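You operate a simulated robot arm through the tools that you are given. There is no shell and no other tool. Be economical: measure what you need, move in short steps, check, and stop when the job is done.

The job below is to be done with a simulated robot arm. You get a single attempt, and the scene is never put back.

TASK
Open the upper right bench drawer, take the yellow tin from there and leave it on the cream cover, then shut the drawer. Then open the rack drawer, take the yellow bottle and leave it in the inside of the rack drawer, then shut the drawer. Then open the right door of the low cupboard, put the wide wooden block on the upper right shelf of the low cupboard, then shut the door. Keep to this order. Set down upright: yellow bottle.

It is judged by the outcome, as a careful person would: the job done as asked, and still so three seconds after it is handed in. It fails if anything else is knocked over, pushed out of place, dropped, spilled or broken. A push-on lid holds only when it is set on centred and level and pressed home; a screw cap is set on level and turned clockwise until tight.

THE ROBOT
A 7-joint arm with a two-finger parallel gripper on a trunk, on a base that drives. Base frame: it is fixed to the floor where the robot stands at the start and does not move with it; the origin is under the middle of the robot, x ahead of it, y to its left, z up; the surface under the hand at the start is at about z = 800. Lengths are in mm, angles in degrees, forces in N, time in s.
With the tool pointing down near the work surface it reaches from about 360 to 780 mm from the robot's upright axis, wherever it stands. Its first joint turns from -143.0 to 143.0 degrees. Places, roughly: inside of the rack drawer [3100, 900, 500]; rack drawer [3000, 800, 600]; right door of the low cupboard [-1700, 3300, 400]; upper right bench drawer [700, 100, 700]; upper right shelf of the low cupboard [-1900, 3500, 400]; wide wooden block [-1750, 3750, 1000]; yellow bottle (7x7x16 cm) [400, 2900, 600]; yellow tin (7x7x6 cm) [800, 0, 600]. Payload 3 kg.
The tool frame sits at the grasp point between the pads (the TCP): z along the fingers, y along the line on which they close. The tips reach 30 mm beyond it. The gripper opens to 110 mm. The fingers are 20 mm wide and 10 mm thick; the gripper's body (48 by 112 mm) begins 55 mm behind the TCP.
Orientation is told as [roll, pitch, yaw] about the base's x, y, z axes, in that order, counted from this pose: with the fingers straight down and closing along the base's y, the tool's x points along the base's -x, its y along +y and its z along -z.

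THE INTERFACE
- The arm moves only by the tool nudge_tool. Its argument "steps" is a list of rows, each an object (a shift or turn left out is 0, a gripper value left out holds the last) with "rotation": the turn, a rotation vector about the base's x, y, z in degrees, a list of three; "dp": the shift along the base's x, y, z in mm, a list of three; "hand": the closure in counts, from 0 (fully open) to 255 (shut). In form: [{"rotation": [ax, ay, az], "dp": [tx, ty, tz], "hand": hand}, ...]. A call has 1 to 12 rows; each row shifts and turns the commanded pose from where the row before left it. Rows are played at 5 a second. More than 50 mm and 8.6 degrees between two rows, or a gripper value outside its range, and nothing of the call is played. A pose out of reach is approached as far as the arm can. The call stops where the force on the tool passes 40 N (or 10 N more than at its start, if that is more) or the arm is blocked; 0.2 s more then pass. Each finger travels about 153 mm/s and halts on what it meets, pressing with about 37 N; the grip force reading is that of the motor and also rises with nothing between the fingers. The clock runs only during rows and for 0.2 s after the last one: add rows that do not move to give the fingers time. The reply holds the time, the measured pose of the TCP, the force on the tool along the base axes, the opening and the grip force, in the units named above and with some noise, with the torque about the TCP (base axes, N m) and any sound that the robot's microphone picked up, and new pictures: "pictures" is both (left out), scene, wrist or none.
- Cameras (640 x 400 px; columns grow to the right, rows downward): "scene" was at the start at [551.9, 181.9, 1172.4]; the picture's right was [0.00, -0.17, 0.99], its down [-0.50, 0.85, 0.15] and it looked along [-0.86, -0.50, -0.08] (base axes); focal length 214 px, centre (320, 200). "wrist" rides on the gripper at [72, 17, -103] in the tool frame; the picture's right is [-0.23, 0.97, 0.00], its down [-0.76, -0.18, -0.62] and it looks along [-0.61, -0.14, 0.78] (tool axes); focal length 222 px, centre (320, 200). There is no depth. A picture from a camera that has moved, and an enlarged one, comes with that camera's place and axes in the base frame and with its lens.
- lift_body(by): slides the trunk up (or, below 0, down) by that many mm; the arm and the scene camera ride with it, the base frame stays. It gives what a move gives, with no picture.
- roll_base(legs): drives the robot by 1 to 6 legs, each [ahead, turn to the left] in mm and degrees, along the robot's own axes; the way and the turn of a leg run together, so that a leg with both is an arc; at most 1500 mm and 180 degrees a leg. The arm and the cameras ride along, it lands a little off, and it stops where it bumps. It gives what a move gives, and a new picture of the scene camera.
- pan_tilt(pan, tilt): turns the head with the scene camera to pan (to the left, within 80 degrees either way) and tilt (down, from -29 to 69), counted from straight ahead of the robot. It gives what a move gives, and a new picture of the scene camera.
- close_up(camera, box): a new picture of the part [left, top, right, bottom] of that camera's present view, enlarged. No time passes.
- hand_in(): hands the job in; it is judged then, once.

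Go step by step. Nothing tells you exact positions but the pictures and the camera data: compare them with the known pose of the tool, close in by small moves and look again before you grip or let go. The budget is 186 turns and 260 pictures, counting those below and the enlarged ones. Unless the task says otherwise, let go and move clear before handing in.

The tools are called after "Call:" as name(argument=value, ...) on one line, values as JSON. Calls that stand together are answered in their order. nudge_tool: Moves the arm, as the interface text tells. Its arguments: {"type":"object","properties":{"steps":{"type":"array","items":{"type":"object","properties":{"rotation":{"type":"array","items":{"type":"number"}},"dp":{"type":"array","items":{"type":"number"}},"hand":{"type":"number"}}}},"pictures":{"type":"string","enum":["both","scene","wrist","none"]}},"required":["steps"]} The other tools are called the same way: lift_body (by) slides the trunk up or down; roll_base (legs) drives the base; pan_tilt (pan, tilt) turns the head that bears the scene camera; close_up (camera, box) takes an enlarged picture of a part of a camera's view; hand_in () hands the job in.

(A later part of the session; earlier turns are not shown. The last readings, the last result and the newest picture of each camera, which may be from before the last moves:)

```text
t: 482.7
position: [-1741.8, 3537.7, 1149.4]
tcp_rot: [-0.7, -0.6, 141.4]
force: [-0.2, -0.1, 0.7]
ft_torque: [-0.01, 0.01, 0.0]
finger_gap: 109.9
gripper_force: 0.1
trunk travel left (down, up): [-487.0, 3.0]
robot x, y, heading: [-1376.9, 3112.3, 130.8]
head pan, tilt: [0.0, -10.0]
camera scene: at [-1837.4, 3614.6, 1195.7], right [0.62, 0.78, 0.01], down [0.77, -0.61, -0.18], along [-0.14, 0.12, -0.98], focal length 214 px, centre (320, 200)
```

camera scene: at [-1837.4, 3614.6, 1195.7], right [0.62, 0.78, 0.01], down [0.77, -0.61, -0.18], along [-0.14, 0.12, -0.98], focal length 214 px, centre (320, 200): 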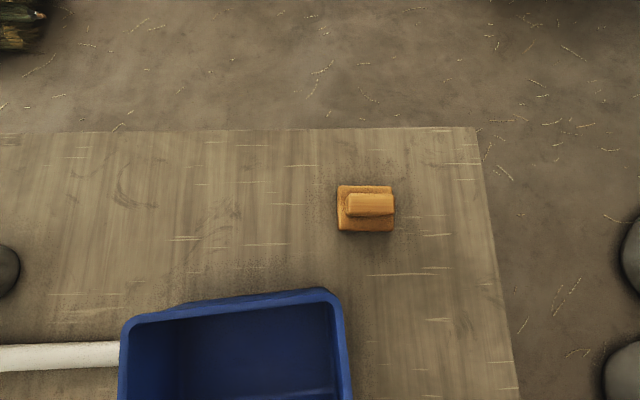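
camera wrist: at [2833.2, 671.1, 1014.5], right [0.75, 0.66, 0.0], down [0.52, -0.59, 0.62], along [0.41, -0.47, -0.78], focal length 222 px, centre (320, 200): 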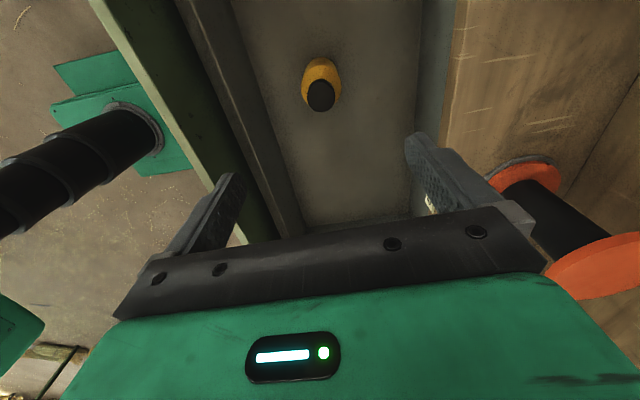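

The block (a base ~80×68 mm with a ridge) sits at about (-1832,3698), behind and right of the tray. I'll approach it from the front at a ~40° slant, so it can later be slid onto the shelf; first I orient the hand.

Call:
nudge_tool(steps=[{"rotation": [5.2, 6.5, 0], "dp": [-2, 18, 0]}, {"rotation": [5.2, 6.5, 0], "dp": [-2, 18, 0]}, {"rotation": [5.2, 6.5, 0], "dp": [-2, 18, 0]}, {"rotation": [5.2, 6.5, 0], "dp": [-2, 18, 0]}, {"rotation": [5.2, 6.5, 0], "dp": [-2, 18, 0]}, {"rotation": [5.2, 6.5, 0], "dp": [-2, 21, 0]}, {"rotation": [0, 0, 7], "dp": [0, 0, -30]}, {"dp": [0, 0, -40]}, {"dp": [0, 0, -40]}, {"dp": [0, 0, -30]}], pictures="none")

Call:
pan_tilt(pan=0, tilt=10)

Call:
close_up(camera="wrist", box=[0, 0, 640, 400])

```text
t: 484.9
position: [-1753.2, 3647.1, 1008.3]
tcp_rot: [-0.9, -50.5, 148.6]
force: [0.3, 0.2, -0.4]
ft_torque: [-0.03, -0.02, 0.02]
finger_gap: 110.0
gripper_force: 0.0
trunk travel left (down, up): [-487.0, 3.0]
robot x, y, heading: [-1378.4, 3114.7, 131.2]
head pan, tilt: [0.0, -10.0]
```

```text
t: 485.7
position: [-1753.1, 3648.8, 1009.9]
tcp_rot: [-0.9, -50.4, 148.5]
force: [-0.3, -0.2, -1.4]
ft_torque: [-0.01, -0.02, 0.01]
finger_gap: 110.0
gripper_force: 0.2
trunk travel left (down, up): [-487.0, 3.0]
robot x, y, heading: [-1372.1, 3114.2, 131.2]
head pan, tilt: [0.0, 10.0]
camera scene: at [-1778.0, 3664.4, 1106.4], right [0.53, 0.85, 0.01], down [0.65, -0.4, -0.65], along [-0.55, 0.35, -0.76], focal length 214 px, centre (320, 200)
```

scene: 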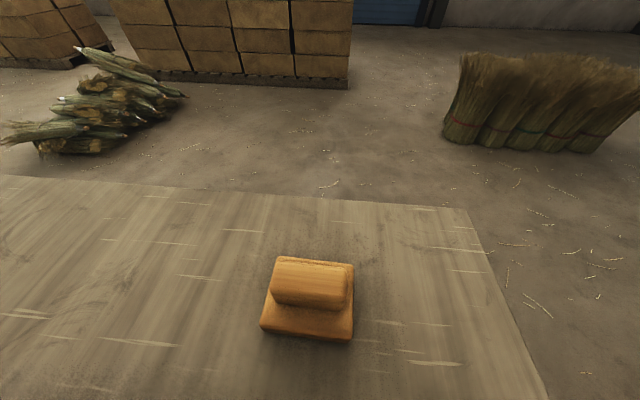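

```text
1.00 times, centred on (320, 200) of wrist (not enlarged: the box is as wide or as high as the picture)
camera zoom: at [-1654.8, 3567.7, 1019.3], right [-0.64, -0.75, 0.17], down [0.09, 0.14, 0.99], along [-0.76, 0.65, -0.03], focal length 222 px, centre (320, 200)
```

zoom: 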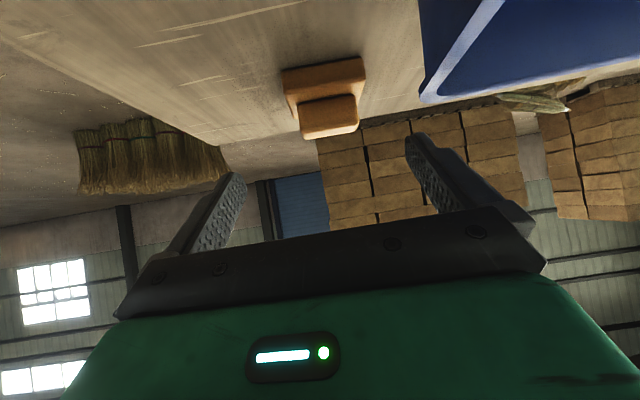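

The block's centre is ~94 mm ahead, 7 mm left, base bottom near z≈878. I'll come in along the slant to grip its base across its width.

Call:
nudge_tool(steps=[{"dp": [-3, -5, -33]}, {"dp": [-14, 8.7, -13]}, {"dp": [-14, 8.7, -13]}, {"dp": [-14, 8.7, -13]}, {"dp": [-14, 8.7, -13]}])

```text
t: 486.2
position: [-1761.4, 3647.9, 980.8]
tcp_rot: [-0.6, -51.4, 148.1]
force: [-0.2, 0.1, -0.3]
ft_torque: [-0.05, -0.04, -0.02]
finger_gap: 110.1
gripper_force: 0.1
trunk travel left (down, up): [-487.0, 3.0]
robot x, y, heading: [-1372.6, 3112.2, 131.0]
head pan, tilt: [0.0, 10.0]
stopped in row 2: the force on the tool passed its limit at 46 N (the readings are from after the stop); the commanded pose is now the measured one
camera scene: at [-1785.1, 3663.6, 1077.1], right [0.54, 0.84, 0.01], down [0.64, -0.4, -0.66], along [-0.56, 0.36, -0.75], focal length 214 px, centre (320, 200)
camera wrist: at [-1663.5, 3566.9, 987.7], right [-0.64, -0.75, 0.17], down [0.1, 0.14, 0.99], along [-0.76, 0.65, -0.01], focal length 222 px, centre (320, 200)
```

scene: 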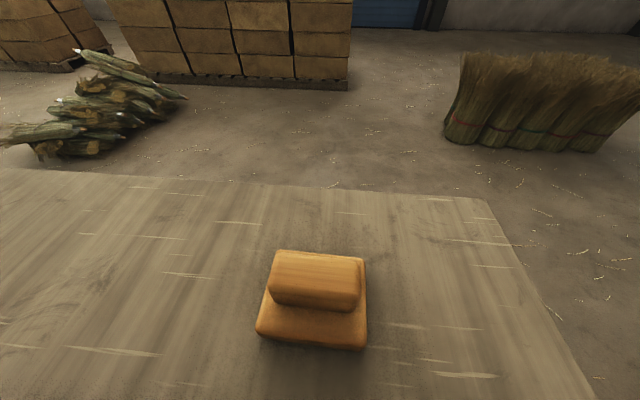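
wrist: 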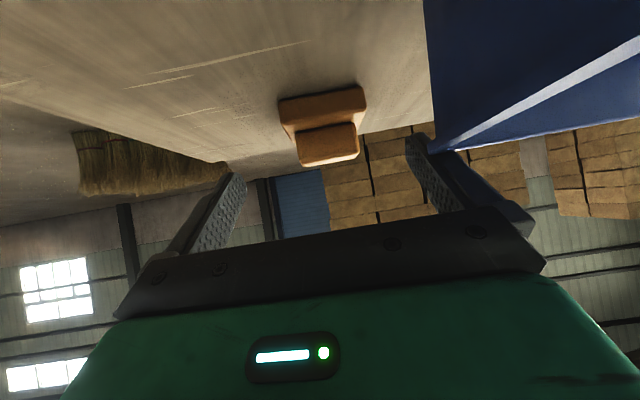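

Something (likely a finger on the tray's rim) was touched. I'll instead lift the block top-down first and set it at the free front-right of the cupboard top. Raising and pointing the hand down.

Call:
nudge_tool(steps=[{"dp": [5, 0, 45]}, {"dp": [0, 0, 45]}, {"rotation": [-4.4, -7.1, 0], "dp": [-12, 8, 10]}, {"rotation": [-4.4, -7.1, 0], "dp": [-12, 8, 0]}, {"rotation": [-4.4, -7.1, 0], "dp": [-12, 8, 0]}, {"rotation": [-4.4, -7.1, 0], "dp": [-12, 8, 0]}, {"rotation": [-4.4, -7.1, 0], "dp": [-12, 8, 0]}, {"rotation": [-4.4, -7.1, 0], "dp": [-12, 3, 0]}, {"rotation": [0, 0, -8]}, {"rotation": [0, 0, -4]}], pictures="none")

Call:
pan_tilt(pan=0, tilt=20)

```text
t: 488.4
position: [-1820.4, 3690.6, 1092.9]
tcp_rot: [-0.3, -5.6, 136.7]
force: [0.3, -0.5, 0.2]
ft_torque: [0.0, 0.06, -0.03]
finger_gap: 110.1
gripper_force: 0.0
out of reach, approached as far as the arm can: row 4, 5, 10
trunk travel left (down, up): [-487.0, 3.0]
robot x, y, heading: [-1374.3, 3112.8, 131.1]
head pan, tilt: [0.0, 10.0]
```

```text
t: 489.1
position: [-1820.8, 3689.7, 1092.4]
tcp_rot: [-0.3, -5.7, 136.7]
force: [-0.4, 0.4, -0.3]
ft_torque: [0.01, -0.02, 0.0]
finger_gap: 110.1
gripper_force: 0.1
trunk travel left (down, up): [-487.0, 3.0]
robot x, y, heading: [-1371.8, 3111.6, 131.0]
head pan, tilt: [0.0, 20.0]
camera scene: at [-1872.2, 3741.1, 1136.1], right [0.69, 0.73, 0.01], down [0.7, -0.67, 0.25], along [0.19, -0.17, -0.97], focal length 214 px, centre (320, 200)
```

scene: 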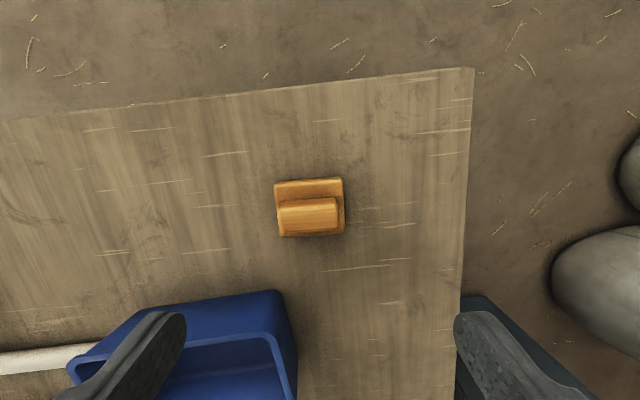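

The block is nearly under the hand, ridge centre at about (-1831,3690). I'll straighten the tool while descending and grip the ridge.

Call:
nudge_tool(steps=[{"dp": [-5, 0, -45]}, {"rotation": [-3.95, -3.44, 0], "dp": [-5, 0, -25]}, {"dp": [0, 0, 0]}], pictures="none")

Call:
nudge_tool(steps=[{"dp": [0, 0, 0]}], pictures="both")

```text
t: 489.9
position: [-1801.1, 3671.4, 1027.9]
tcp_rot: [0.4, -0.4, 136.8]
force: [-0.1, 0.2, -0.5]
ft_torque: [0.0, -0.01, -0.02]
finger_gap: 110.2
gripper_force: 0.1
out of reach, approached as far as the arm can: row 1, 2
trunk travel left (down, up): [-487.0, 3.0]
robot x, y, heading: [-1371.3, 3113.0, 131.4]
head pan, tilt: [0.0, 20.0]
```

```text
t: 490.3
position: [-1800.9, 3671.7, 1027.8]
tcp_rot: [0.4, -0.6, 136.7]
force: [-0.5, -0.4, 0.9]
ft_torque: [-0.01, 0.0, 0.01]
finger_gap: 110.2
gripper_force: 0.1
trunk travel left (down, up): [-487.0, 3.0]
robot x, y, heading: [-1370.1, 3115.6, 131.3]
head pan, tilt: [0.0, 20.0]
camera scene: at [-1855.3, 3725.1, 1065.0], right [0.68, 0.73, -0.01], down [0.69, -0.64, 0.33], along [0.24, -0.23, -0.94], focal length 214 px, centre (320, 200)
camera wrist: at [-1757.9, 3610.2, 1129.4], right [-0.83, -0.55, 0.01], down [-0.43, 0.65, 0.63], along [-0.35, 0.52, -0.78], focal length 222 px, centre (320, 200)
```

scene: 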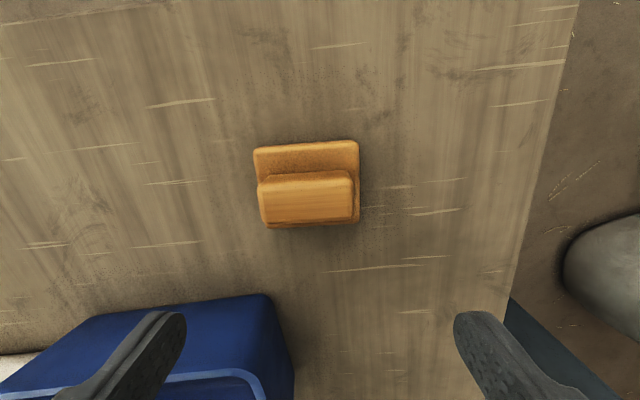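
wrist: 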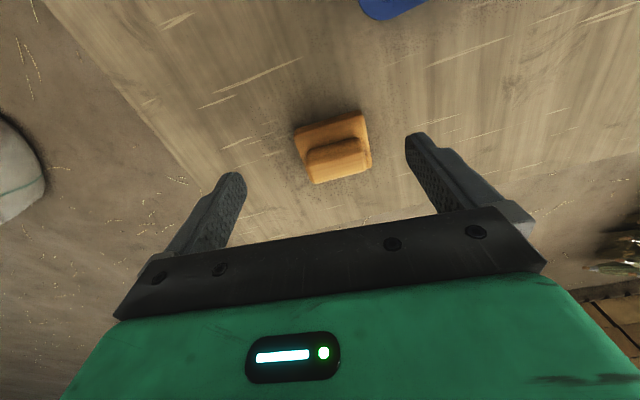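

The arm is at its reach limit here; I'll turn the base square and go 40 mm closer.

Call:
roll_base(legs=[[0, 11], [35, 0]])

```text
t: 491.9
position: [-1925.5, 3602.0, 1028.5]
tcp_rot: [0.4, -0.7, 147.9]
force: [0.0, 0.9, 0.3]
ft_torque: [0.01, 0.02, -0.03]
finger_gap: 110.2
gripper_force: 0.0
trunk travel left (down, up): [-487.0, 3.0]
robot x, y, heading: [-1396.2, 3142.8, 142.3]
head pan, tilt: [0.0, 20.0]
camera scene: at [-1988.6, 3644.6, 1065.1], right [0.53, 0.85, -0.01], down [0.8, -0.5, 0.33], along [0.28, -0.18, -0.94], focal length 214 px, centre (320, 200)
```

scene: 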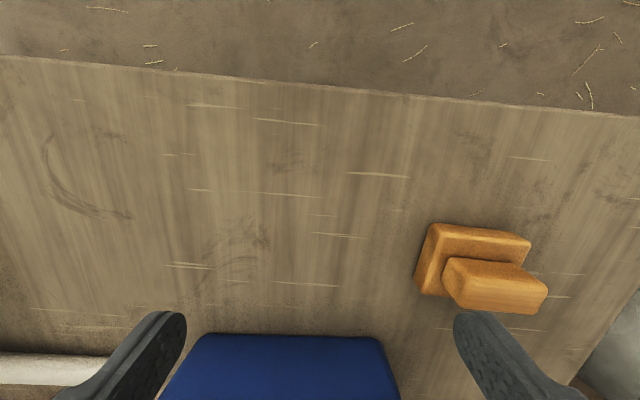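

Now I'll shift over the block and re-align the hand.

Call:
nudge_tool(steps=[{"dp": [24, 22, 0], "rotation": [0, 0, -5.5]}, {"dp": [24, 22, 0], "rotation": [0, 0, -5.5]}, {"dp": [24, 22, 0]}, {"dp": [22.5, 22, -10]}, {"dp": [0, 0, 0]}], pictures="scene")

```text
t: 493.1
position: [-1809.7, 3686.2, 1019.8]
tcp_rot: [0.5, -0.6, 136.7]
force: [-1.0, 0.3, -0.6]
ft_torque: [0.0, -0.02, -0.03]
finger_gap: 109.9
gripper_force: 0.0
out of reach, approached as far as the arm can: row 1, 2
trunk travel left (down, up): [-487.0, 3.0]
robot x, y, heading: [-1397.5, 3144.8, 141.9]
head pan, tilt: [0.0, 20.0]
camera scene: at [-1863.3, 3740.1, 1057.2], right [0.68, 0.73, -0.01], down [0.69, -0.64, 0.33], along [0.24, -0.23, -0.94], focal length 214 px, centre (320, 200)
```

scene: 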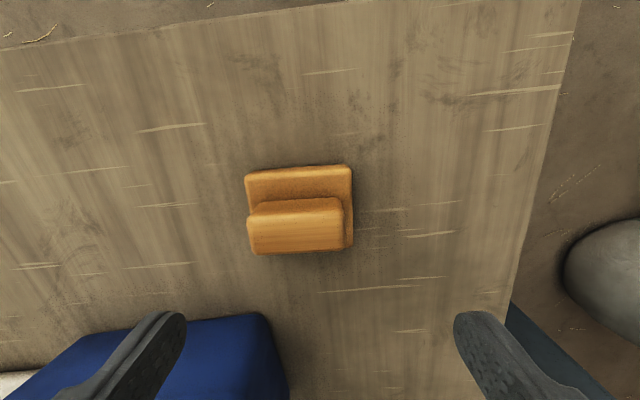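

The ridge is 23 mm further and 10 mm to the left. I'll shift left, lower the trunk 65 mm, then move forward over it.

Call:
nudge_tool(steps=[{"dp": [-7, -7.7, 0]}, {"dp": [0, 0, 0]}], pictures="none")

Call:
lift_body(by=-40)

Call:
nudge_tool(steps=[{"dp": [-8, 8, 0]}, {"dp": [-9, 8, 0]}, {"dp": [0, 0, 0]}], pictures="scene")

```text
t: 493.7
position: [-1816.3, 3678.1, 1019.8]
tcp_rot: [0.5, -0.7, 136.8]
force: [1.0, -1.1, 0.1]
ft_torque: [0.01, -0.02, 0.02]
finger_gap: 110.2
gripper_force: 0.0
trunk travel left (down, up): [-487.0, 3.0]
robot x, y, heading: [-1397.3, 3139.1, 141.8]
head pan, tilt: [0.0, 20.0]
```

```text
t: 494.6
position: [-1818.1, 3679.6, 979.8]
tcp_rot: [0.5, -0.7, 136.9]
force: [-0.1, 0.3, -0.6]
ft_torque: [-0.02, 0.02, 0.01]
finger_gap: 110.0
gripper_force: 0.1
trunk travel left (down, up): [-447.0, 43.0]
robot x, y, heading: [-1398.5, 3145.2, 142.1]
head pan, tilt: [0.0, 20.0]
```

```text
t: 495.4
position: [-1833.5, 3694.0, 979.7]
tcp_rot: [0.8, -1.0, 137.0]
force: [0.8, -0.7, -0.4]
ft_torque: [-0.02, 0.0, -0.01]
finger_gap: 110.1
gripper_force: 0.1
trunk travel left (down, up): [-447.0, 43.0]
robot x, y, heading: [-1393.8, 3136.8, 141.9]
head pan, tilt: [0.0, 20.0]
camera scene: at [-1886.6, 3747.6, 1017.8], right [0.68, 0.73, -0.01], down [0.69, -0.64, 0.33], along [0.23, -0.23, -0.94], focal length 214 px, centre (320, 200)
```

scene: 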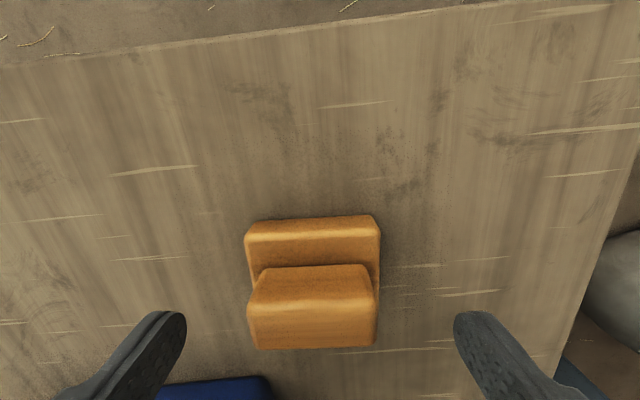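

The ridge lies right between the fingers. Descending 33 mm and gripping.

Call:
nudge_tool(steps=[{"dp": [0, 0, -18]}, {"dp": [0, 0, -15]}, {"hand": 255}, {"hand": 255}, {"hand": 255}, {"hand": 255}], pictures="both")

```text
t: 496.8
position: [-1826.9, 3691.5, 948.4]
tcp_rot: [0.7, -0.9, 137.0]
force: [0.9, 1.1, 1.7]
ft_torque: [-0.02, -0.07, 0.05]
finger_gap: 71.9
gripper_force: 37.1
out of reach, approached as far as the arm can: row 1, 2
trunk travel left (down, up): [-447.0, 43.0]
robot x, y, heading: [-1402.1, 3139.4, 142.0]
head pan, tilt: [0.0, 20.0]
camera scene: at [-1880.9, 3743.9, 986.6], right [0.68, 0.73, -0.01], down [0.69, -0.64, 0.33], along [0.23, -0.23, -0.94], focal length 214 px, centre (320, 200)
camera wrist: at [-1782.7, 3629.3, 1050.3], right [-0.83, -0.56, 0.02], down [-0.42, 0.65, 0.63], along [-0.36, 0.52, -0.77], focal length 222 px, centre (320, 200)
```

scene: 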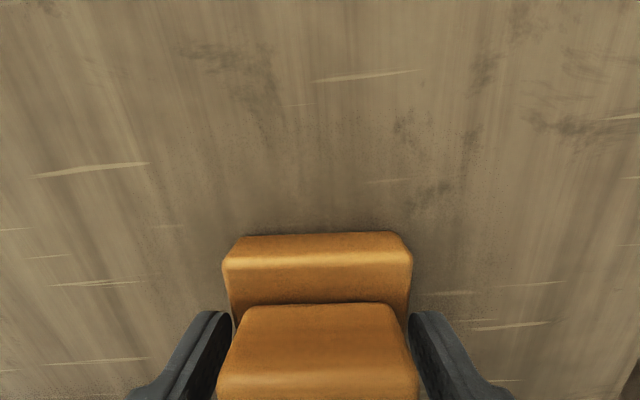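
wrist: 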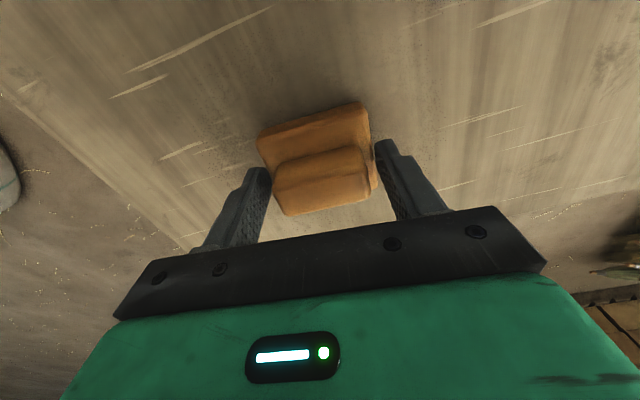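

Gripped at 72 mm. I'll lift a little and check that the block comes along.

Call:
nudge_tool(steps=[{"dp": [0, 0, 10]}, {"dp": [3, -3, 20]}, {"dp": [3, -3, 25]}, {"dp": [3, -3, 20]}], pictures="both")

```text
t: 497.8
position: [-1816.8, 3682.1, 1024.2]
tcp_rot: [0.5, -0.5, 136.8]
force: [0.3, -0.3, -1.0]
ft_torque: [-0.03, 0.03, 0.01]
finger_gap: 72.2
gripper_force: 37.2
trunk travel left (down, up): [-447.0, 43.0]
robot x, y, heading: [-1397.9, 3140.4, 142.2]
head pan, tilt: [0.0, 20.0]
camera scene: at [-1871.7, 3735.1, 1061.3], right [0.68, 0.73, -0.01], down [0.69, -0.64, 0.33], along [0.24, -0.23, -0.94], focal length 214 px, centre (320, 200)
camera wrist: at [-1774.3, 3620.2, 1125.5], right [-0.83, -0.55, 0.01], down [-0.42, 0.65, 0.63], along [-0.36, 0.52, -0.78], focal length 222 px, centre (320, 200)
```

scene: 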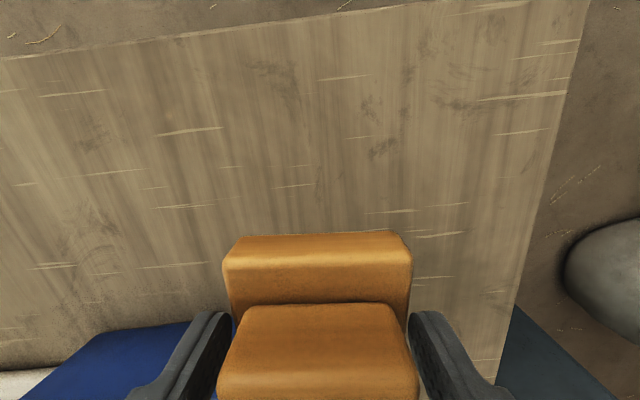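
wrist: 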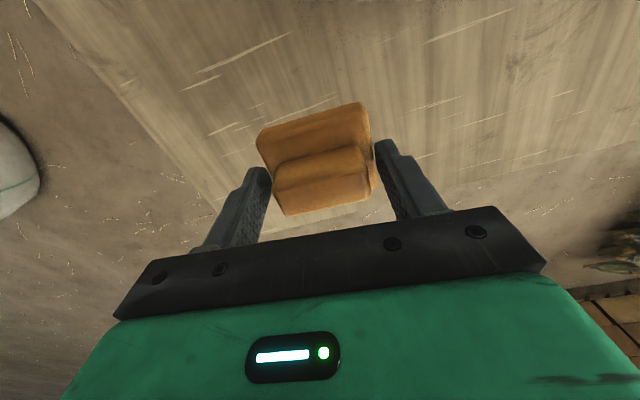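

The block is lifted cleanly. I'll carry it to the free front-right area of the cupboard top.

Call:
nudge_tool(steps=[{"dp": [40, -17, 0], "rotation": [0, 0, 2]}, {"dp": [40, -17, 0], "rotation": [0, 0, 2]}, {"dp": [40, -17, 0], "rotation": [0, 0, 2]}, {"dp": [40, -17, 0]}, {"dp": [40, -17, 0]}, {"dp": [40, -17, 0]}, {"dp": [0, 0, -30]}, {"dp": [0, 0, -30]}], pictures="both")

```text
t: 499.6
position: [-1578.5, 3579.2, 963.1]
tcp_rot: [0.5, -0.7, 142.8]
force: [-0.2, -0.3, -0.6]
ft_torque: [-0.02, 0.0, 0.0]
finger_gap: 71.8
gripper_force: 37.8
trunk travel left (down, up): [-447.0, 43.0]
robot x, y, heading: [-1401.3, 3141.1, 141.9]
head pan, tilt: [0.0, 20.0]
camera scene: at [-1637.9, 3626.6, 1000.2], right [0.6, 0.8, -0.01], down [0.75, -0.57, 0.33], along [0.26, -0.21, -0.94], focal length 214 px, centre (320, 200)
camera wrist: at [-1528.9, 3522.8, 1064.4], right [-0.77, -0.64, 0.01], down [-0.49, 0.6, 0.63], along [-0.41, 0.48, -0.78], focal length 222 px, centre (320, 200)
```

scene: 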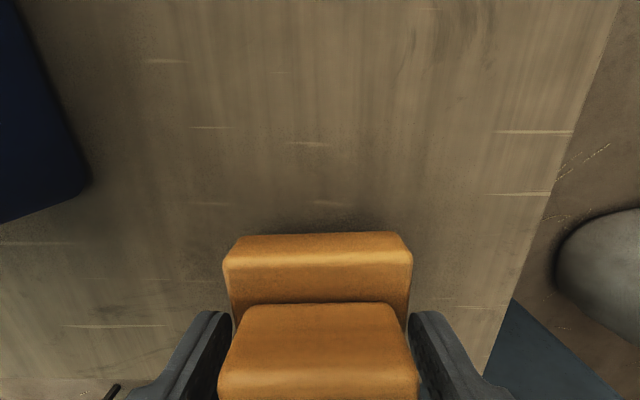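
wrist: 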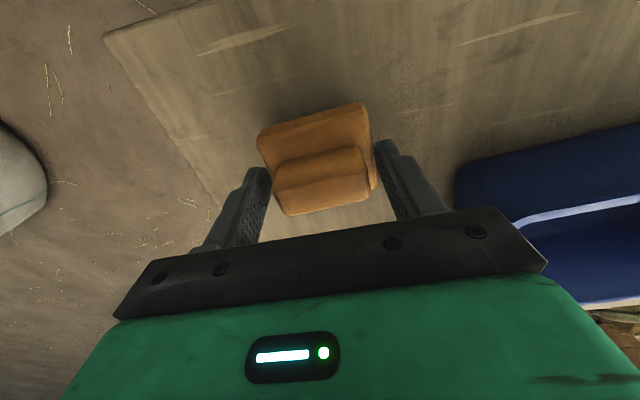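

Clear of the tray and well on the top. Lowering to contact.

Call:
nudge_tool(steps=[{"dp": [0, 0, -8]}, {"dp": [0, 0, -4]}, {"dp": [0, 0, 0]}], pictures="none")

Call:
nudge_tool(steps=[{"dp": [0, 0, -3]}, {"dp": [0, 0, 0]}], pictures="none")

```text
t: 500.4
position: [-1577.7, 3580.1, 951.4]
tcp_rot: [0.5, -0.8, 142.8]
force: [-0.2, 0.7, -1.5]
ft_torque: [-0.02, -0.02, -0.02]
finger_gap: 71.8
gripper_force: 37.2
trunk travel left (down, up): [-447.0, 43.0]
robot x, y, heading: [-1398.4, 3143.8, 142.0]
head pan, tilt: [0.0, 20.0]
```

```text
t: 501.0
position: [-1578.1, 3579.8, 949.0]
tcp_rot: [0.3, -0.7, 142.8]
force: [0.0, 0.5, 10.4]
ft_torque: [-0.12, 0.56, -0.05]
finger_gap: 71.8
gripper_force: 36.8
trunk travel left (down, up): [-447.0, 43.0]
robot x, y, heading: [-1397.1, 3140.6, 141.9]
head pan, tilt: [0.0, 20.0]
```

Contact made. I'll release, rise, and back the base off for a slanted grasp.

Call:
nudge_tool(steps=[{"dp": [0, 0, 1]}, {"hand": 120}, {"hand": 0}, {"hand": 0}, {"dp": [0, 0, 40]}, {"dp": [0, 0, 45]}], pictures="none")

Call:
roll_base(legs=[[-260, 0]])

```text
t: 502.4
position: [-1579.1, 3578.9, 1034.2]
tcp_rot: [0.5, -0.6, 142.6]
force: [0.3, 1.3, 0.1]
ft_torque: [-0.02, -0.04, 0.02]
finger_gap: 110.2
gripper_force: 0.1
trunk travel left (down, up): [-447.0, 43.0]
robot x, y, heading: [-1399.5, 3142.1, 141.9]
head pan, tilt: [0.0, 20.0]
```

```text
t: 504.2
position: [-1375.7, 3419.1, 1033.8]
tcp_rot: [0.5, -0.7, 142.8]
force: [-0.2, -0.3, 0.1]
ft_torque: [-0.04, 0.0, 0.01]
finger_gap: 110.3
gripper_force: 0.0
trunk travel left (down, up): [-447.0, 43.0]
robot x, y, heading: [-1193.2, 2980.2, 142.1]
head pan, tilt: [0.0, 20.0]
camera scene: at [-1434.9, 3466.6, 1071.9], right [0.6, 0.8, -0.01], down [0.75, -0.57, 0.33], along [0.26, -0.21, -0.94], focal length 214 px, centre (320, 200)
```

scene: 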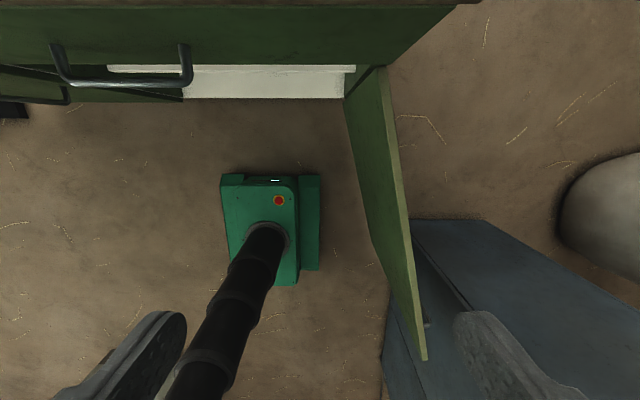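

The door stands well open. Now I'll tilt the hand to ~40° and look at the block from the front.

Call:
nudge_tool(steps=[{"rotation": [5, 6.67, 0], "dp": [-22, 18, 0]}, {"rotation": [5, 6.67, 0], "dp": [-22, 18, 0]}, {"rotation": [5, 6.67, 0], "dp": [-22, 18, 0]}, {"rotation": [5, 6.67, 0], "dp": [-22, 18, 0]}, {"rotation": [5, 6.67, 0], "dp": [-22, 18, -20]}, {"rotation": [5, 6.67, 0], "dp": [-22, 18, -20]}, {"dp": [0, 0, 0]}], pictures="none")

Call:
pan_tilt(pan=0, tilt=10)

Call:
close_up(camera="wrist", box=[0, 0, 640, 400])

```text
t: 505.8
position: [-1508.0, 3528.6, 993.2]
tcp_rot: [0.8, -50.7, 142.7]
force: [0.4, 0.0, -0.4]
ft_torque: [0.0, 0.0, 0.03]
finger_gap: 109.9
gripper_force: 0.0
trunk travel left (down, up): [-447.0, 43.0]
robot x, y, heading: [-1192.6, 2981.0, 141.9]
head pan, tilt: [0.0, 20.0]
```

```text
t: 506.6
position: [-1508.3, 3529.0, 993.5]
tcp_rot: [0.8, -50.6, 142.7]
force: [0.1, 0.6, 1.0]
ft_torque: [0.01, 0.04, 0.0]
finger_gap: 109.7
gripper_force: 0.2
trunk travel left (down, up): [-447.0, 43.0]
robot x, y, heading: [-1193.7, 2980.0, 142.0]
head pan, tilt: [0.0, 10.0]
camera scene: at [-1529.7, 3547.2, 1089.6], right [0.6, 0.8, -0.01], down [0.6, -0.46, -0.65], along [-0.53, 0.38, -0.76], focal length 214 px, centre (320, 200)
```

scene: 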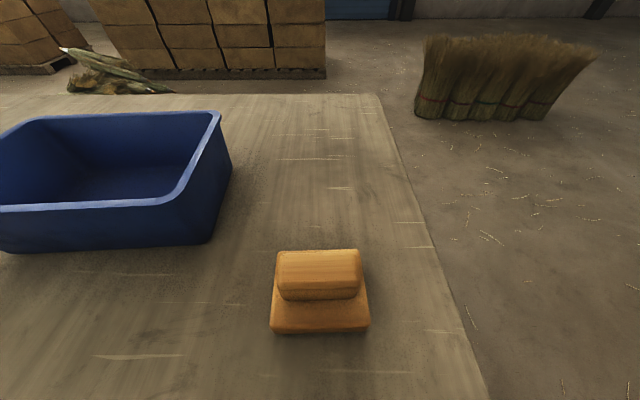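

```text
1.00 times, centred on (320, 200) of wrist (not enlarged: the box is as wide or as high as the picture)
camera zoom: at [-1415.8, 3439.8, 1002.4], right [-0.7, -0.69, 0.18], down [0.11, 0.15, 0.98], along [-0.71, 0.7, -0.03], focal length 222 px, centre (320, 200)
```

zoom: 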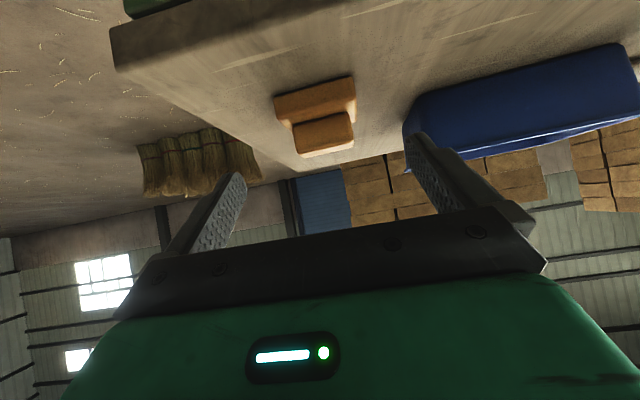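

The block is square to and centred on the hand. I'll move in along the slant to grip its base.

Call:
nudge_tool(steps=[{"dp": [-15, 11.4, -19]}, {"dp": [-15, 11.4, -19]}, {"dp": [-15, 11.4, -19]}, {"dp": [-15, 11.4, -19]}, {"dp": [0, 0, 0]}], pictures="both")

```text
t: 507.6
position: [-1563.0, 3573.2, 927.6]
tcp_rot: [0.4, -51.2, 142.6]
force: [15.0, -16.1, 29.7]
ft_torque: [1.22, -1.06, -1.39]
finger_gap: 108.6
gripper_force: 0.0
trunk travel left (down, up): [-447.0, 43.0]
robot x, y, heading: [-1191.7, 2981.2, 141.9]
head pan, tilt: [0.0, 10.0]
stopped in row 5: the force on the tool passed its limit at 81 N (the readings are from after the stop); the commanded pose is now the measured one
camera scene: at [-1584.2, 3591.8, 1023.1], right [0.6, 0.8, 0.0], down [0.6, -0.46, -0.66], along [-0.53, 0.39, -0.75], focal length 214 px, centre (320, 200)
camera wrist: at [-1471.4, 3484.4, 934.3], right [-0.7, -0.69, 0.18], down [0.12, 0.14, 0.98], along [-0.7, 0.71, -0.02], focal length 222 px, centre (320, 200)
```

scene: 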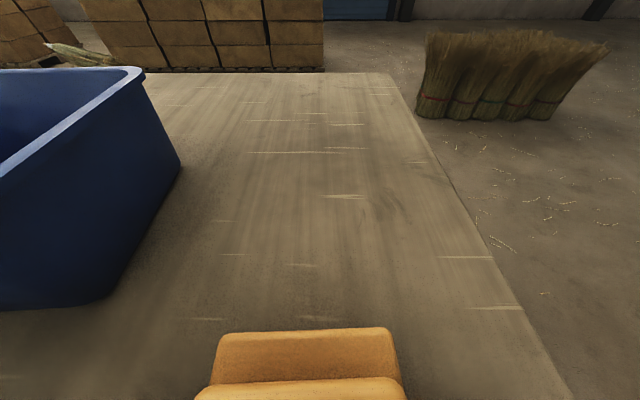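
wrist: 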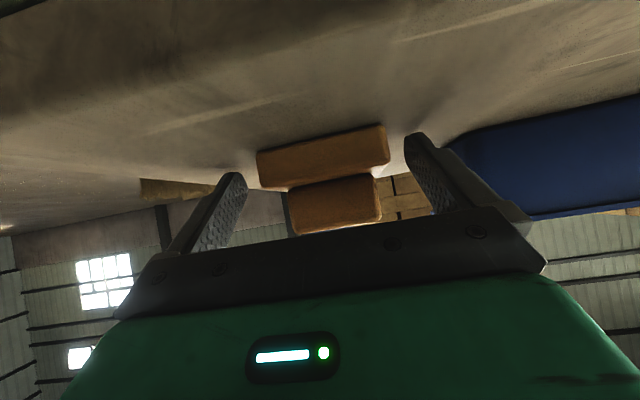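

The fingertips rest on the top (surface z≈900), flanking the block's base. I'll raise 4 mm and close.

Call:
nudge_tool(steps=[{"dp": [0, 0, 5]}, {"dp": [-3, 2, 0]}, {"hand": 255}, {"hand": 255}, {"hand": 255}, {"hand": 255}], pictures="wrist")

```text
t: 509.0
position: [-1568.6, 3575.3, 927.7]
tcp_rot: [0.7, -51.0, 142.6]
force: [0.3, 1.5, 0.2]
ft_torque: [-0.04, -0.04, -0.01]
finger_gap: 71.4
gripper_force: 37.5
trunk travel left (down, up): [-447.0, 43.0]
robot x, y, heading: [-1195.5, 2980.9, 142.0]
head pan, tilt: [0.0, 10.0]
camera wrist: at [-1476.6, 3487.4, 936.0], right [-0.7, -0.69, 0.18], down [0.11, 0.15, 0.98], along [-0.71, 0.71, -0.02], focal length 222 px, centre (320, 200)
```

wrist: 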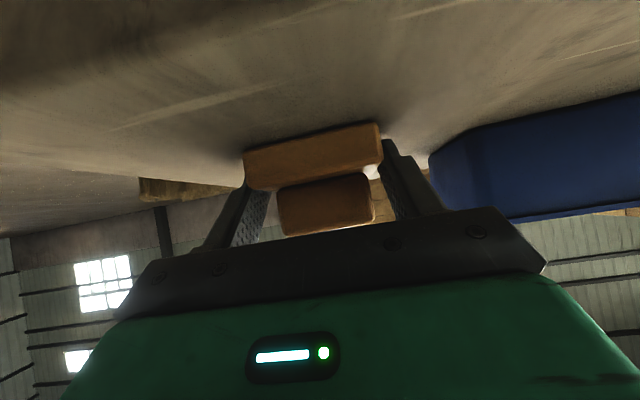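

Gripped at 71 mm. I'll lift, back away from the cupboard, and lower in front of the open side.

Call:
nudge_tool(steps=[{"dp": [0, 0, 15]}, {"dp": [0, 0, 30]}, {"dp": [0, 0, 30]}], pictures="none")

Call:
roll_base(legs=[[-290, 0]])

Call:
lift_body(by=-400)

Call:
pan_tilt(pan=0, tilt=-10)

```text
t: 509.8
position: [-1569.9, 3577.2, 1003.3]
tcp_rot: [0.6, -50.8, 142.6]
force: [0.6, 0.6, -1.3]
ft_torque: [-0.01, -0.07, 0.0]
finger_gap: 71.4
gripper_force: 37.5
trunk travel left (down, up): [-447.0, 43.0]
robot x, y, heading: [-1194.5, 2979.2, 142.4]
head pan, tilt: [0.0, 10.0]
```

```text
t: 511.8
position: [-1336.5, 3396.5, 1002.0]
tcp_rot: [0.6, -50.9, 142.6]
force: [-0.8, 0.1, -1.4]
ft_torque: [0.0, 0.0, -0.04]
finger_gap: 71.5
gripper_force: 37.1
trunk travel left (down, up): [-447.0, 43.0]
robot x, y, heading: [-962.9, 2803.1, 141.9]
head pan, tilt: [0.0, 10.0]
camera scene: at [-1359.1, 3415.2, 1099.0], right [0.6, 0.8, -0.01], down [0.6, -0.46, -0.65], along [-0.53, 0.39, -0.76], focal length 214 px, centre (320, 200)
```

scene: 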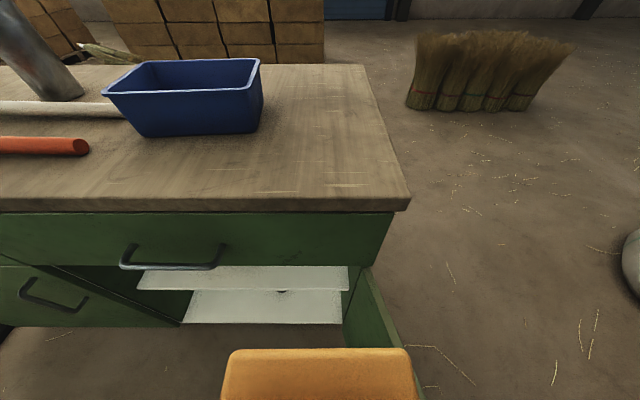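

```text
t: 515.6
position: [-1337.3, 3396.1, 604.3]
tcp_rot: [0.7, -50.8, 142.6]
force: [-0.3, 0.2, -1.1]
ft_torque: [0.0, -0.03, -0.01]
finger_gap: 71.7
gripper_force: 37.3
trunk travel left (down, up): [-47.0, 443.0]
robot x, y, heading: [-963.4, 2803.2, 142.1]
head pan, tilt: [0.0, 10.0]
```

```text
t: 516.5
position: [-1337.8, 3396.9, 603.6]
tcp_rot: [0.7, -50.9, 142.6]
force: [0.6, -1.4, -1.9]
ft_torque: [-0.01, -0.02, -0.02]
finger_gap: 71.6
gripper_force: 37.0
trunk travel left (down, up): [-47.0, 443.0]
robot x, y, heading: [-963.3, 2800.7, 141.9]
head pan, tilt: [0.0, -10.0]
camera scene: at [-1369.1, 3422.9, 729.2], right [0.6, 0.8, -0.01], down [0.39, -0.3, -0.87], along [-0.7, 0.52, -0.49], focal length 214 px, centre (320, 200)
```

scene: 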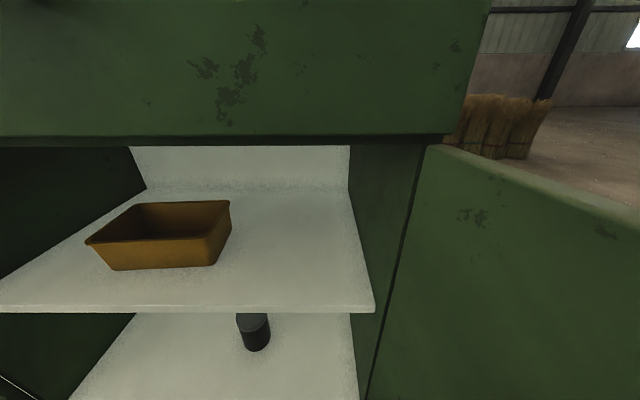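

Clear view of the upper shelf: box at left, free space to the right centred around n≈-1885. I'll lower and shift the block left a bit, then drive forward 200 mm.

Call:
nudge_tool(steps=[{"dp": [-9, -12, -30]}, {"dp": [-9, -12, -32]}, {"dp": [-9, -12, -32]}, {"dp": [0, 0, 0]}], pictures="none")

Call:
roll_base(legs=[[190, 0]])

```text
t: 517.5
position: [-1364.9, 3359.2, 508.9]
tcp_rot: [0.5, -50.9, 142.6]
force: [0.3, 0.3, -1.8]
ft_torque: [-0.05, -0.04, 0.0]
finger_gap: 71.4
gripper_force: 36.9
trunk travel left (down, up): [-47.0, 443.0]
robot x, y, heading: [-959.9, 2802.9, 141.9]
head pan, tilt: [0.0, -10.0]
```

```text
t: 519.0
position: [-1516.4, 3478.8, 509.3]
tcp_rot: [0.6, -50.9, 142.6]
force: [0.0, -0.3, -1.3]
ft_torque: [-0.01, 0.02, -0.02]
finger_gap: 71.5
gripper_force: 36.8
trunk travel left (down, up): [-47.0, 443.0]
robot x, y, heading: [-1110.8, 2920.5, 142.1]
head pan, tilt: [0.0, -10.0]
camera scene: at [-1547.9, 3505.1, 635.0], right [0.6, 0.8, -0.01], down [0.39, -0.3, -0.87], along [-0.7, 0.52, -0.49], focal length 214 px, centre (320, 200)
```

scene: 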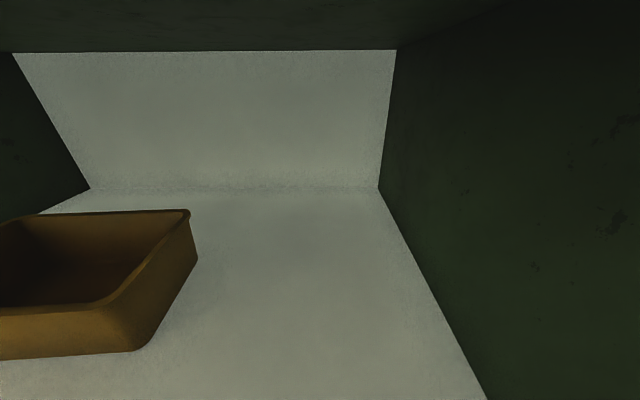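

The hand is in the mouth of the cupboard with free space ahead. I'll move in 100 mm more, then lower toward the shelf.

Call:
nudge_tool(steps=[{"dp": [-28, 21, 0]}, {"dp": [-28, 21, 0]}, {"dp": [-28, 21, 0]}, {"dp": [0, 0, -15]}, {"dp": [0, 0, 0]}], pictures="both")

```text
t: 520.2
position: [-1599.9, 3542.1, 495.8]
tcp_rot: [0.6, -50.8, 142.5]
force: [-1.2, 0.5, -1.1]
ft_torque: [0.01, 0.01, -0.01]
finger_gap: 71.4
gripper_force: 37.1
trunk travel left (down, up): [-47.0, 443.0]
robot x, y, heading: [-1113.5, 2914.6, 142.3]
head pan, tilt: [0.0, -10.0]
camera scene: at [-1631.4, 3568.2, 621.9], right [0.6, 0.8, -0.01], down [0.39, -0.3, -0.87], along [-0.7, 0.52, -0.49], focal length 214 px, centre (320, 200)
camera wrist: at [-1507.8, 3452.8, 504.2], right [-0.7, -0.69, 0.18], down [0.11, 0.15, 0.98], along [-0.71, 0.71, -0.02], focal length 222 px, centre (320, 200)
```

scene: 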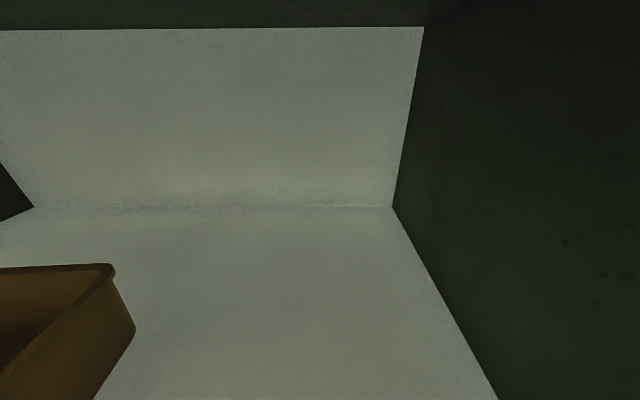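
wrist: 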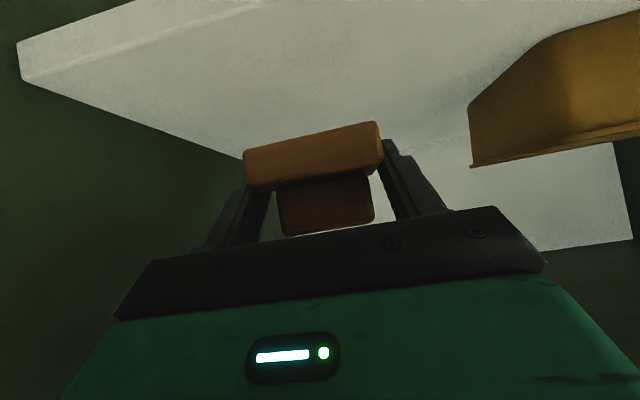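

The block is well inside the shelf's front edge, clear of the box and wall. Lowering to contact.

Call:
nudge_tool(steps=[{"dp": [0, 0, -6]}, {"dp": [0, 0, -6]}, {"dp": [0, 0, 0]}], pictures="none")

Call:
nudge_tool(steps=[{"dp": [0, 0, -5]}, {"dp": [0, 0, -5]}, {"dp": [0, 0, 0]}], pictures="none")

Call:
nudge_tool(steps=[{"dp": [0, 0, -4]}, {"dp": [0, 0, -4]}, {"dp": [0, 0, 0]}], pictures="none")

```text
t: 521.0
position: [-1599.1, 3541.8, 483.5]
tcp_rot: [0.6, -50.9, 142.7]
force: [0.2, -1.1, -1.2]
ft_torque: [0.01, 0.0, -0.03]
finger_gap: 71.4
gripper_force: 37.4
trunk travel left (down, up): [-47.0, 443.0]
robot x, y, heading: [-1113.1, 2917.9, 142.0]
head pan, tilt: [0.0, -10.0]
```

```text
t: 521.8
position: [-1600.8, 3540.8, 472.5]
tcp_rot: [0.6, -50.9, 142.6]
force: [-0.8, 0.0, -1.2]
ft_torque: [-0.04, -0.03, 0.0]
finger_gap: 71.5
gripper_force: 37.0
trunk travel left (down, up): [-47.0, 443.0]
robot x, y, heading: [-1111.0, 2922.5, 142.0]
head pan, tilt: [0.0, -10.0]
```

```text
t: 522.6
position: [-1599.5, 3541.0, 463.4]
tcp_rot: [0.6, -51.0, 142.6]
force: [0.8, -0.4, -1.0]
ft_torque: [-0.02, -0.06, 0.01]
finger_gap: 71.6
gripper_force: 37.6
trunk travel left (down, up): [-47.0, 443.0]
robot x, y, heading: [-1116.6, 2919.0, 142.0]
head pan, tilt: [0.0, -10.0]
```

Call:
nudge_tool(steps=[{"dp": [0, 0, -4]}, {"dp": [0, 0, -4]}, {"dp": [0, 0, 0]}], pictures="wrist")

```text
t: 523.4
position: [-1600.0, 3541.2, 456.4]
tcp_rot: [0.6, -50.9, 142.6]
force: [-0.8, 0.2, -0.7]
ft_torque: [0.01, -0.02, 0.02]
finger_gap: 71.4
gripper_force: 37.0
trunk travel left (down, up): [-47.0, 443.0]
robot x, y, heading: [-1109.7, 2920.4, 142.0]
head pan, tilt: [0.0, -10.0]
camera wrist: at [-1508.3, 3452.4, 464.5], right [-0.7, -0.69, 0.18], down [0.11, 0.15, 0.98], along [-0.71, 0.71, -0.02], focal length 222 px, centre (320, 200)
```

wrist: 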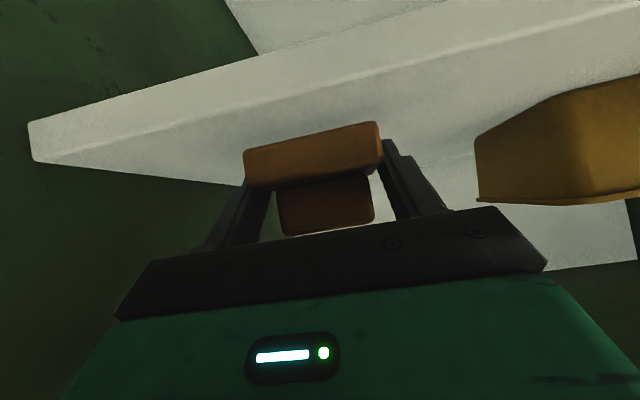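

Still clear, the shelf top is a little below. Continuing down.

Call:
nudge_tool(steps=[{"dp": [0, 0, -3]}, {"dp": [0, 0, -3]}, {"dp": [0, 0, 0]}], pictures="none")

Call:
nudge_tool(steps=[{"dp": [0, 0, -3]}, {"dp": [0, 0, -3]}, {"dp": [0, 0, 0]}], pictures="none")

Call:
nudge_tool(steps=[{"dp": [0, 0, -3]}, {"dp": [0, 0, -3]}, {"dp": [0, 0, 0]}], pictures="none")

```text
t: 524.2
position: [-1598.8, 3541.0, 450.7]
tcp_rot: [0.6, -51.0, 142.5]
force: [-0.2, 0.3, -2.2]
ft_torque: [-0.01, -0.01, 0.02]
finger_gap: 71.7
gripper_force: 37.0
trunk travel left (down, up): [-47.0, 443.0]
robot x, y, heading: [-1113.6, 2917.6, 141.9]
head pan, tilt: [0.0, -10.0]
```

```text
t: 525.0
position: [-1601.1, 3540.8, 448.0]
tcp_rot: [0.6, -51.0, 142.7]
force: [0.1, -2.6, 19.0]
ft_torque: [-0.04, -0.49, 0.01]
finger_gap: 71.4
gripper_force: 37.1
trunk travel left (down, up): [-47.0, 443.0]
robot x, y, heading: [-1113.3, 2917.2, 141.7]
head pan, tilt: [0.0, -10.0]
```

```text
t: 525.5
position: [-1601.8, 3543.9, 446.1]
tcp_rot: [0.5, -51.4, 142.6]
force: [-1.3, 1.8, 11.5]
ft_torque: [-0.05, -0.15, 0.05]
finger_gap: 71.7
gripper_force: 36.8
trunk travel left (down, up): [-47.0, 443.0]
robot x, y, heading: [-1113.1, 2916.5, 142.0]
head pan, tilt: [0.0, -10.0]
stopped in row 2: the force on the tool passed its limit at 45 N (the readings are from after the stop); the commanded pose is now the measured one
```

The block stands on the shelf. I'll release and withdraw along the slant.

Call:
nudge_tool(steps=[{"dp": [0, 0, 1]}, {"hand": 150}, {"hand": 40}, {"hand": 0}, {"dp": [8, -6, 7]}, {"dp": [16, -12, 12]}, {"dp": [20, -15, 14]}, {"dp": [20, -15, 14]}, {"dp": [20, -15, 10]}], pictures="both")

```text
t: 527.5
position: [-1516.7, 3478.7, 502.5]
tcp_rot: [0.4, -51.2, 142.8]
force: [-0.6, -0.1, -0.5]
ft_torque: [0.01, 0.02, 0.05]
finger_gap: 109.7
gripper_force: 0.0
trunk travel left (down, up): [-47.0, 443.0]
robot x, y, heading: [-1114.0, 2920.3, 141.8]
head pan, tilt: [0.0, -10.0]
camera scene: at [-1548.4, 3505.5, 629.1], right [0.6, 0.8, -0.01], down [0.38, -0.29, -0.88], along [-0.7, 0.52, -0.48], focal length 214 px, centre (320, 200)
camera wrist: at [-1425.3, 3390.5, 510.4], right [-0.7, -0.69, 0.18], down [0.12, 0.14, 0.98], along [-0.71, 0.71, -0.02], focal length 222 px, centre (320, 200)
```

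scene: 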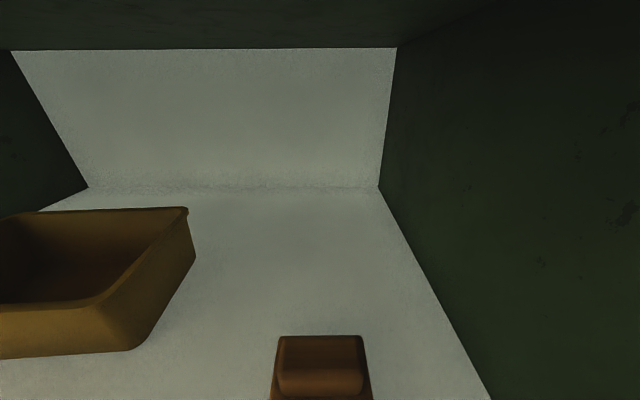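
wrist: 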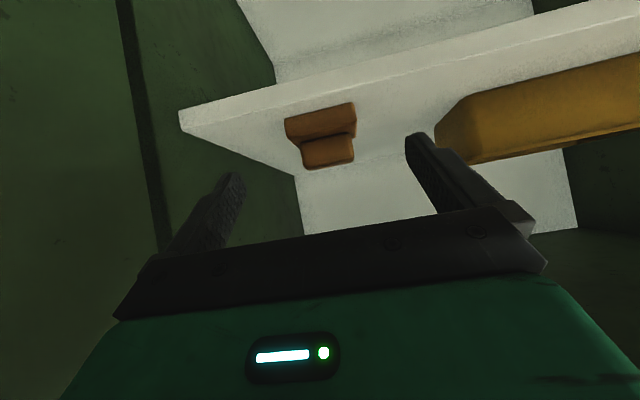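

The block sits upright and fully on the upper right shelf. I'll back out and look at the door.

Call:
roll_base(legs=[[-350, 0], [-350, 0]])

Call:
pan_tilt(pan=-40, tilt=0)

```text
t: 531.7
position: [-959.4, 3042.8, 503.8]
tcp_rot: [0.4, -51.0, 142.6]
force: [-0.2, -0.4, -0.3]
ft_torque: [-0.01, 0.01, 0.02]
finger_gap: 110.0
gripper_force: 0.1
trunk travel left (down, up): [-47.0, 443.0]
robot x, y, heading: [-555.5, 2481.4, 142.0]
head pan, tilt: [0.0, -10.0]
camera scene: at [-991.2, 3070.0, 628.9], right [0.6, 0.8, -0.01], down [0.38, -0.29, -0.88], along [-0.7, 0.52, -0.48], focal length 214 px, centre (320, 200)
```

scene: 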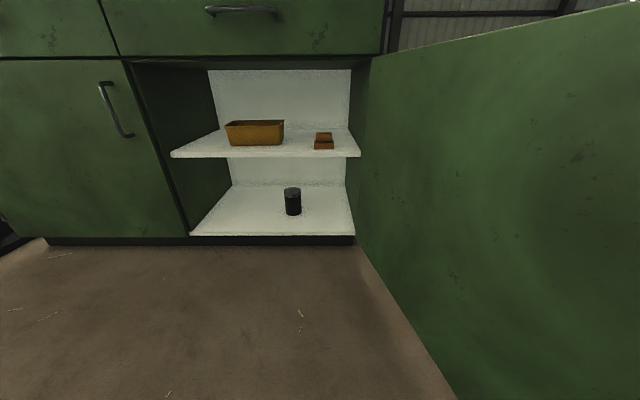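

```text
t: 532.7
position: [-959.9, 3043.3, 504.0]
tcp_rot: [0.5, -51.3, 142.6]
force: [-0.5, -0.3, 0.4]
ft_torque: [-0.01, 0.03, -0.01]
finger_gap: 109.9
gripper_force: 0.1
trunk travel left (down, up): [-47.0, 443.0]
robot x, y, heading: [-553.5, 2484.2, 142.1]
head pan, tilt: [-40.0, 0.0]
camera scene: at [-939.3, 3103.2, 626.8], right [0.86, 0.31, 0.4], down [0.5, -0.38, -0.78], along [-0.09, 0.87, -0.48], focal length 214 px, centre (320, 200)
```

scene: 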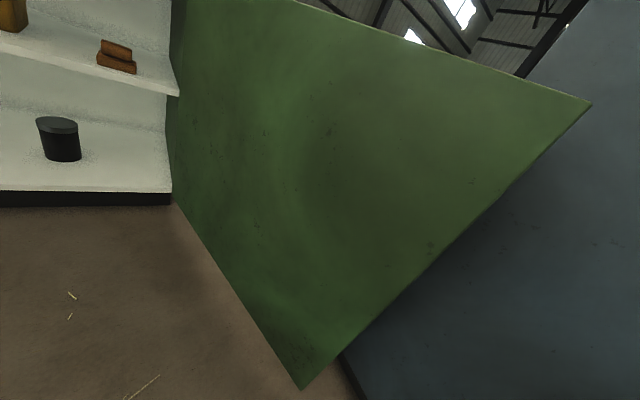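

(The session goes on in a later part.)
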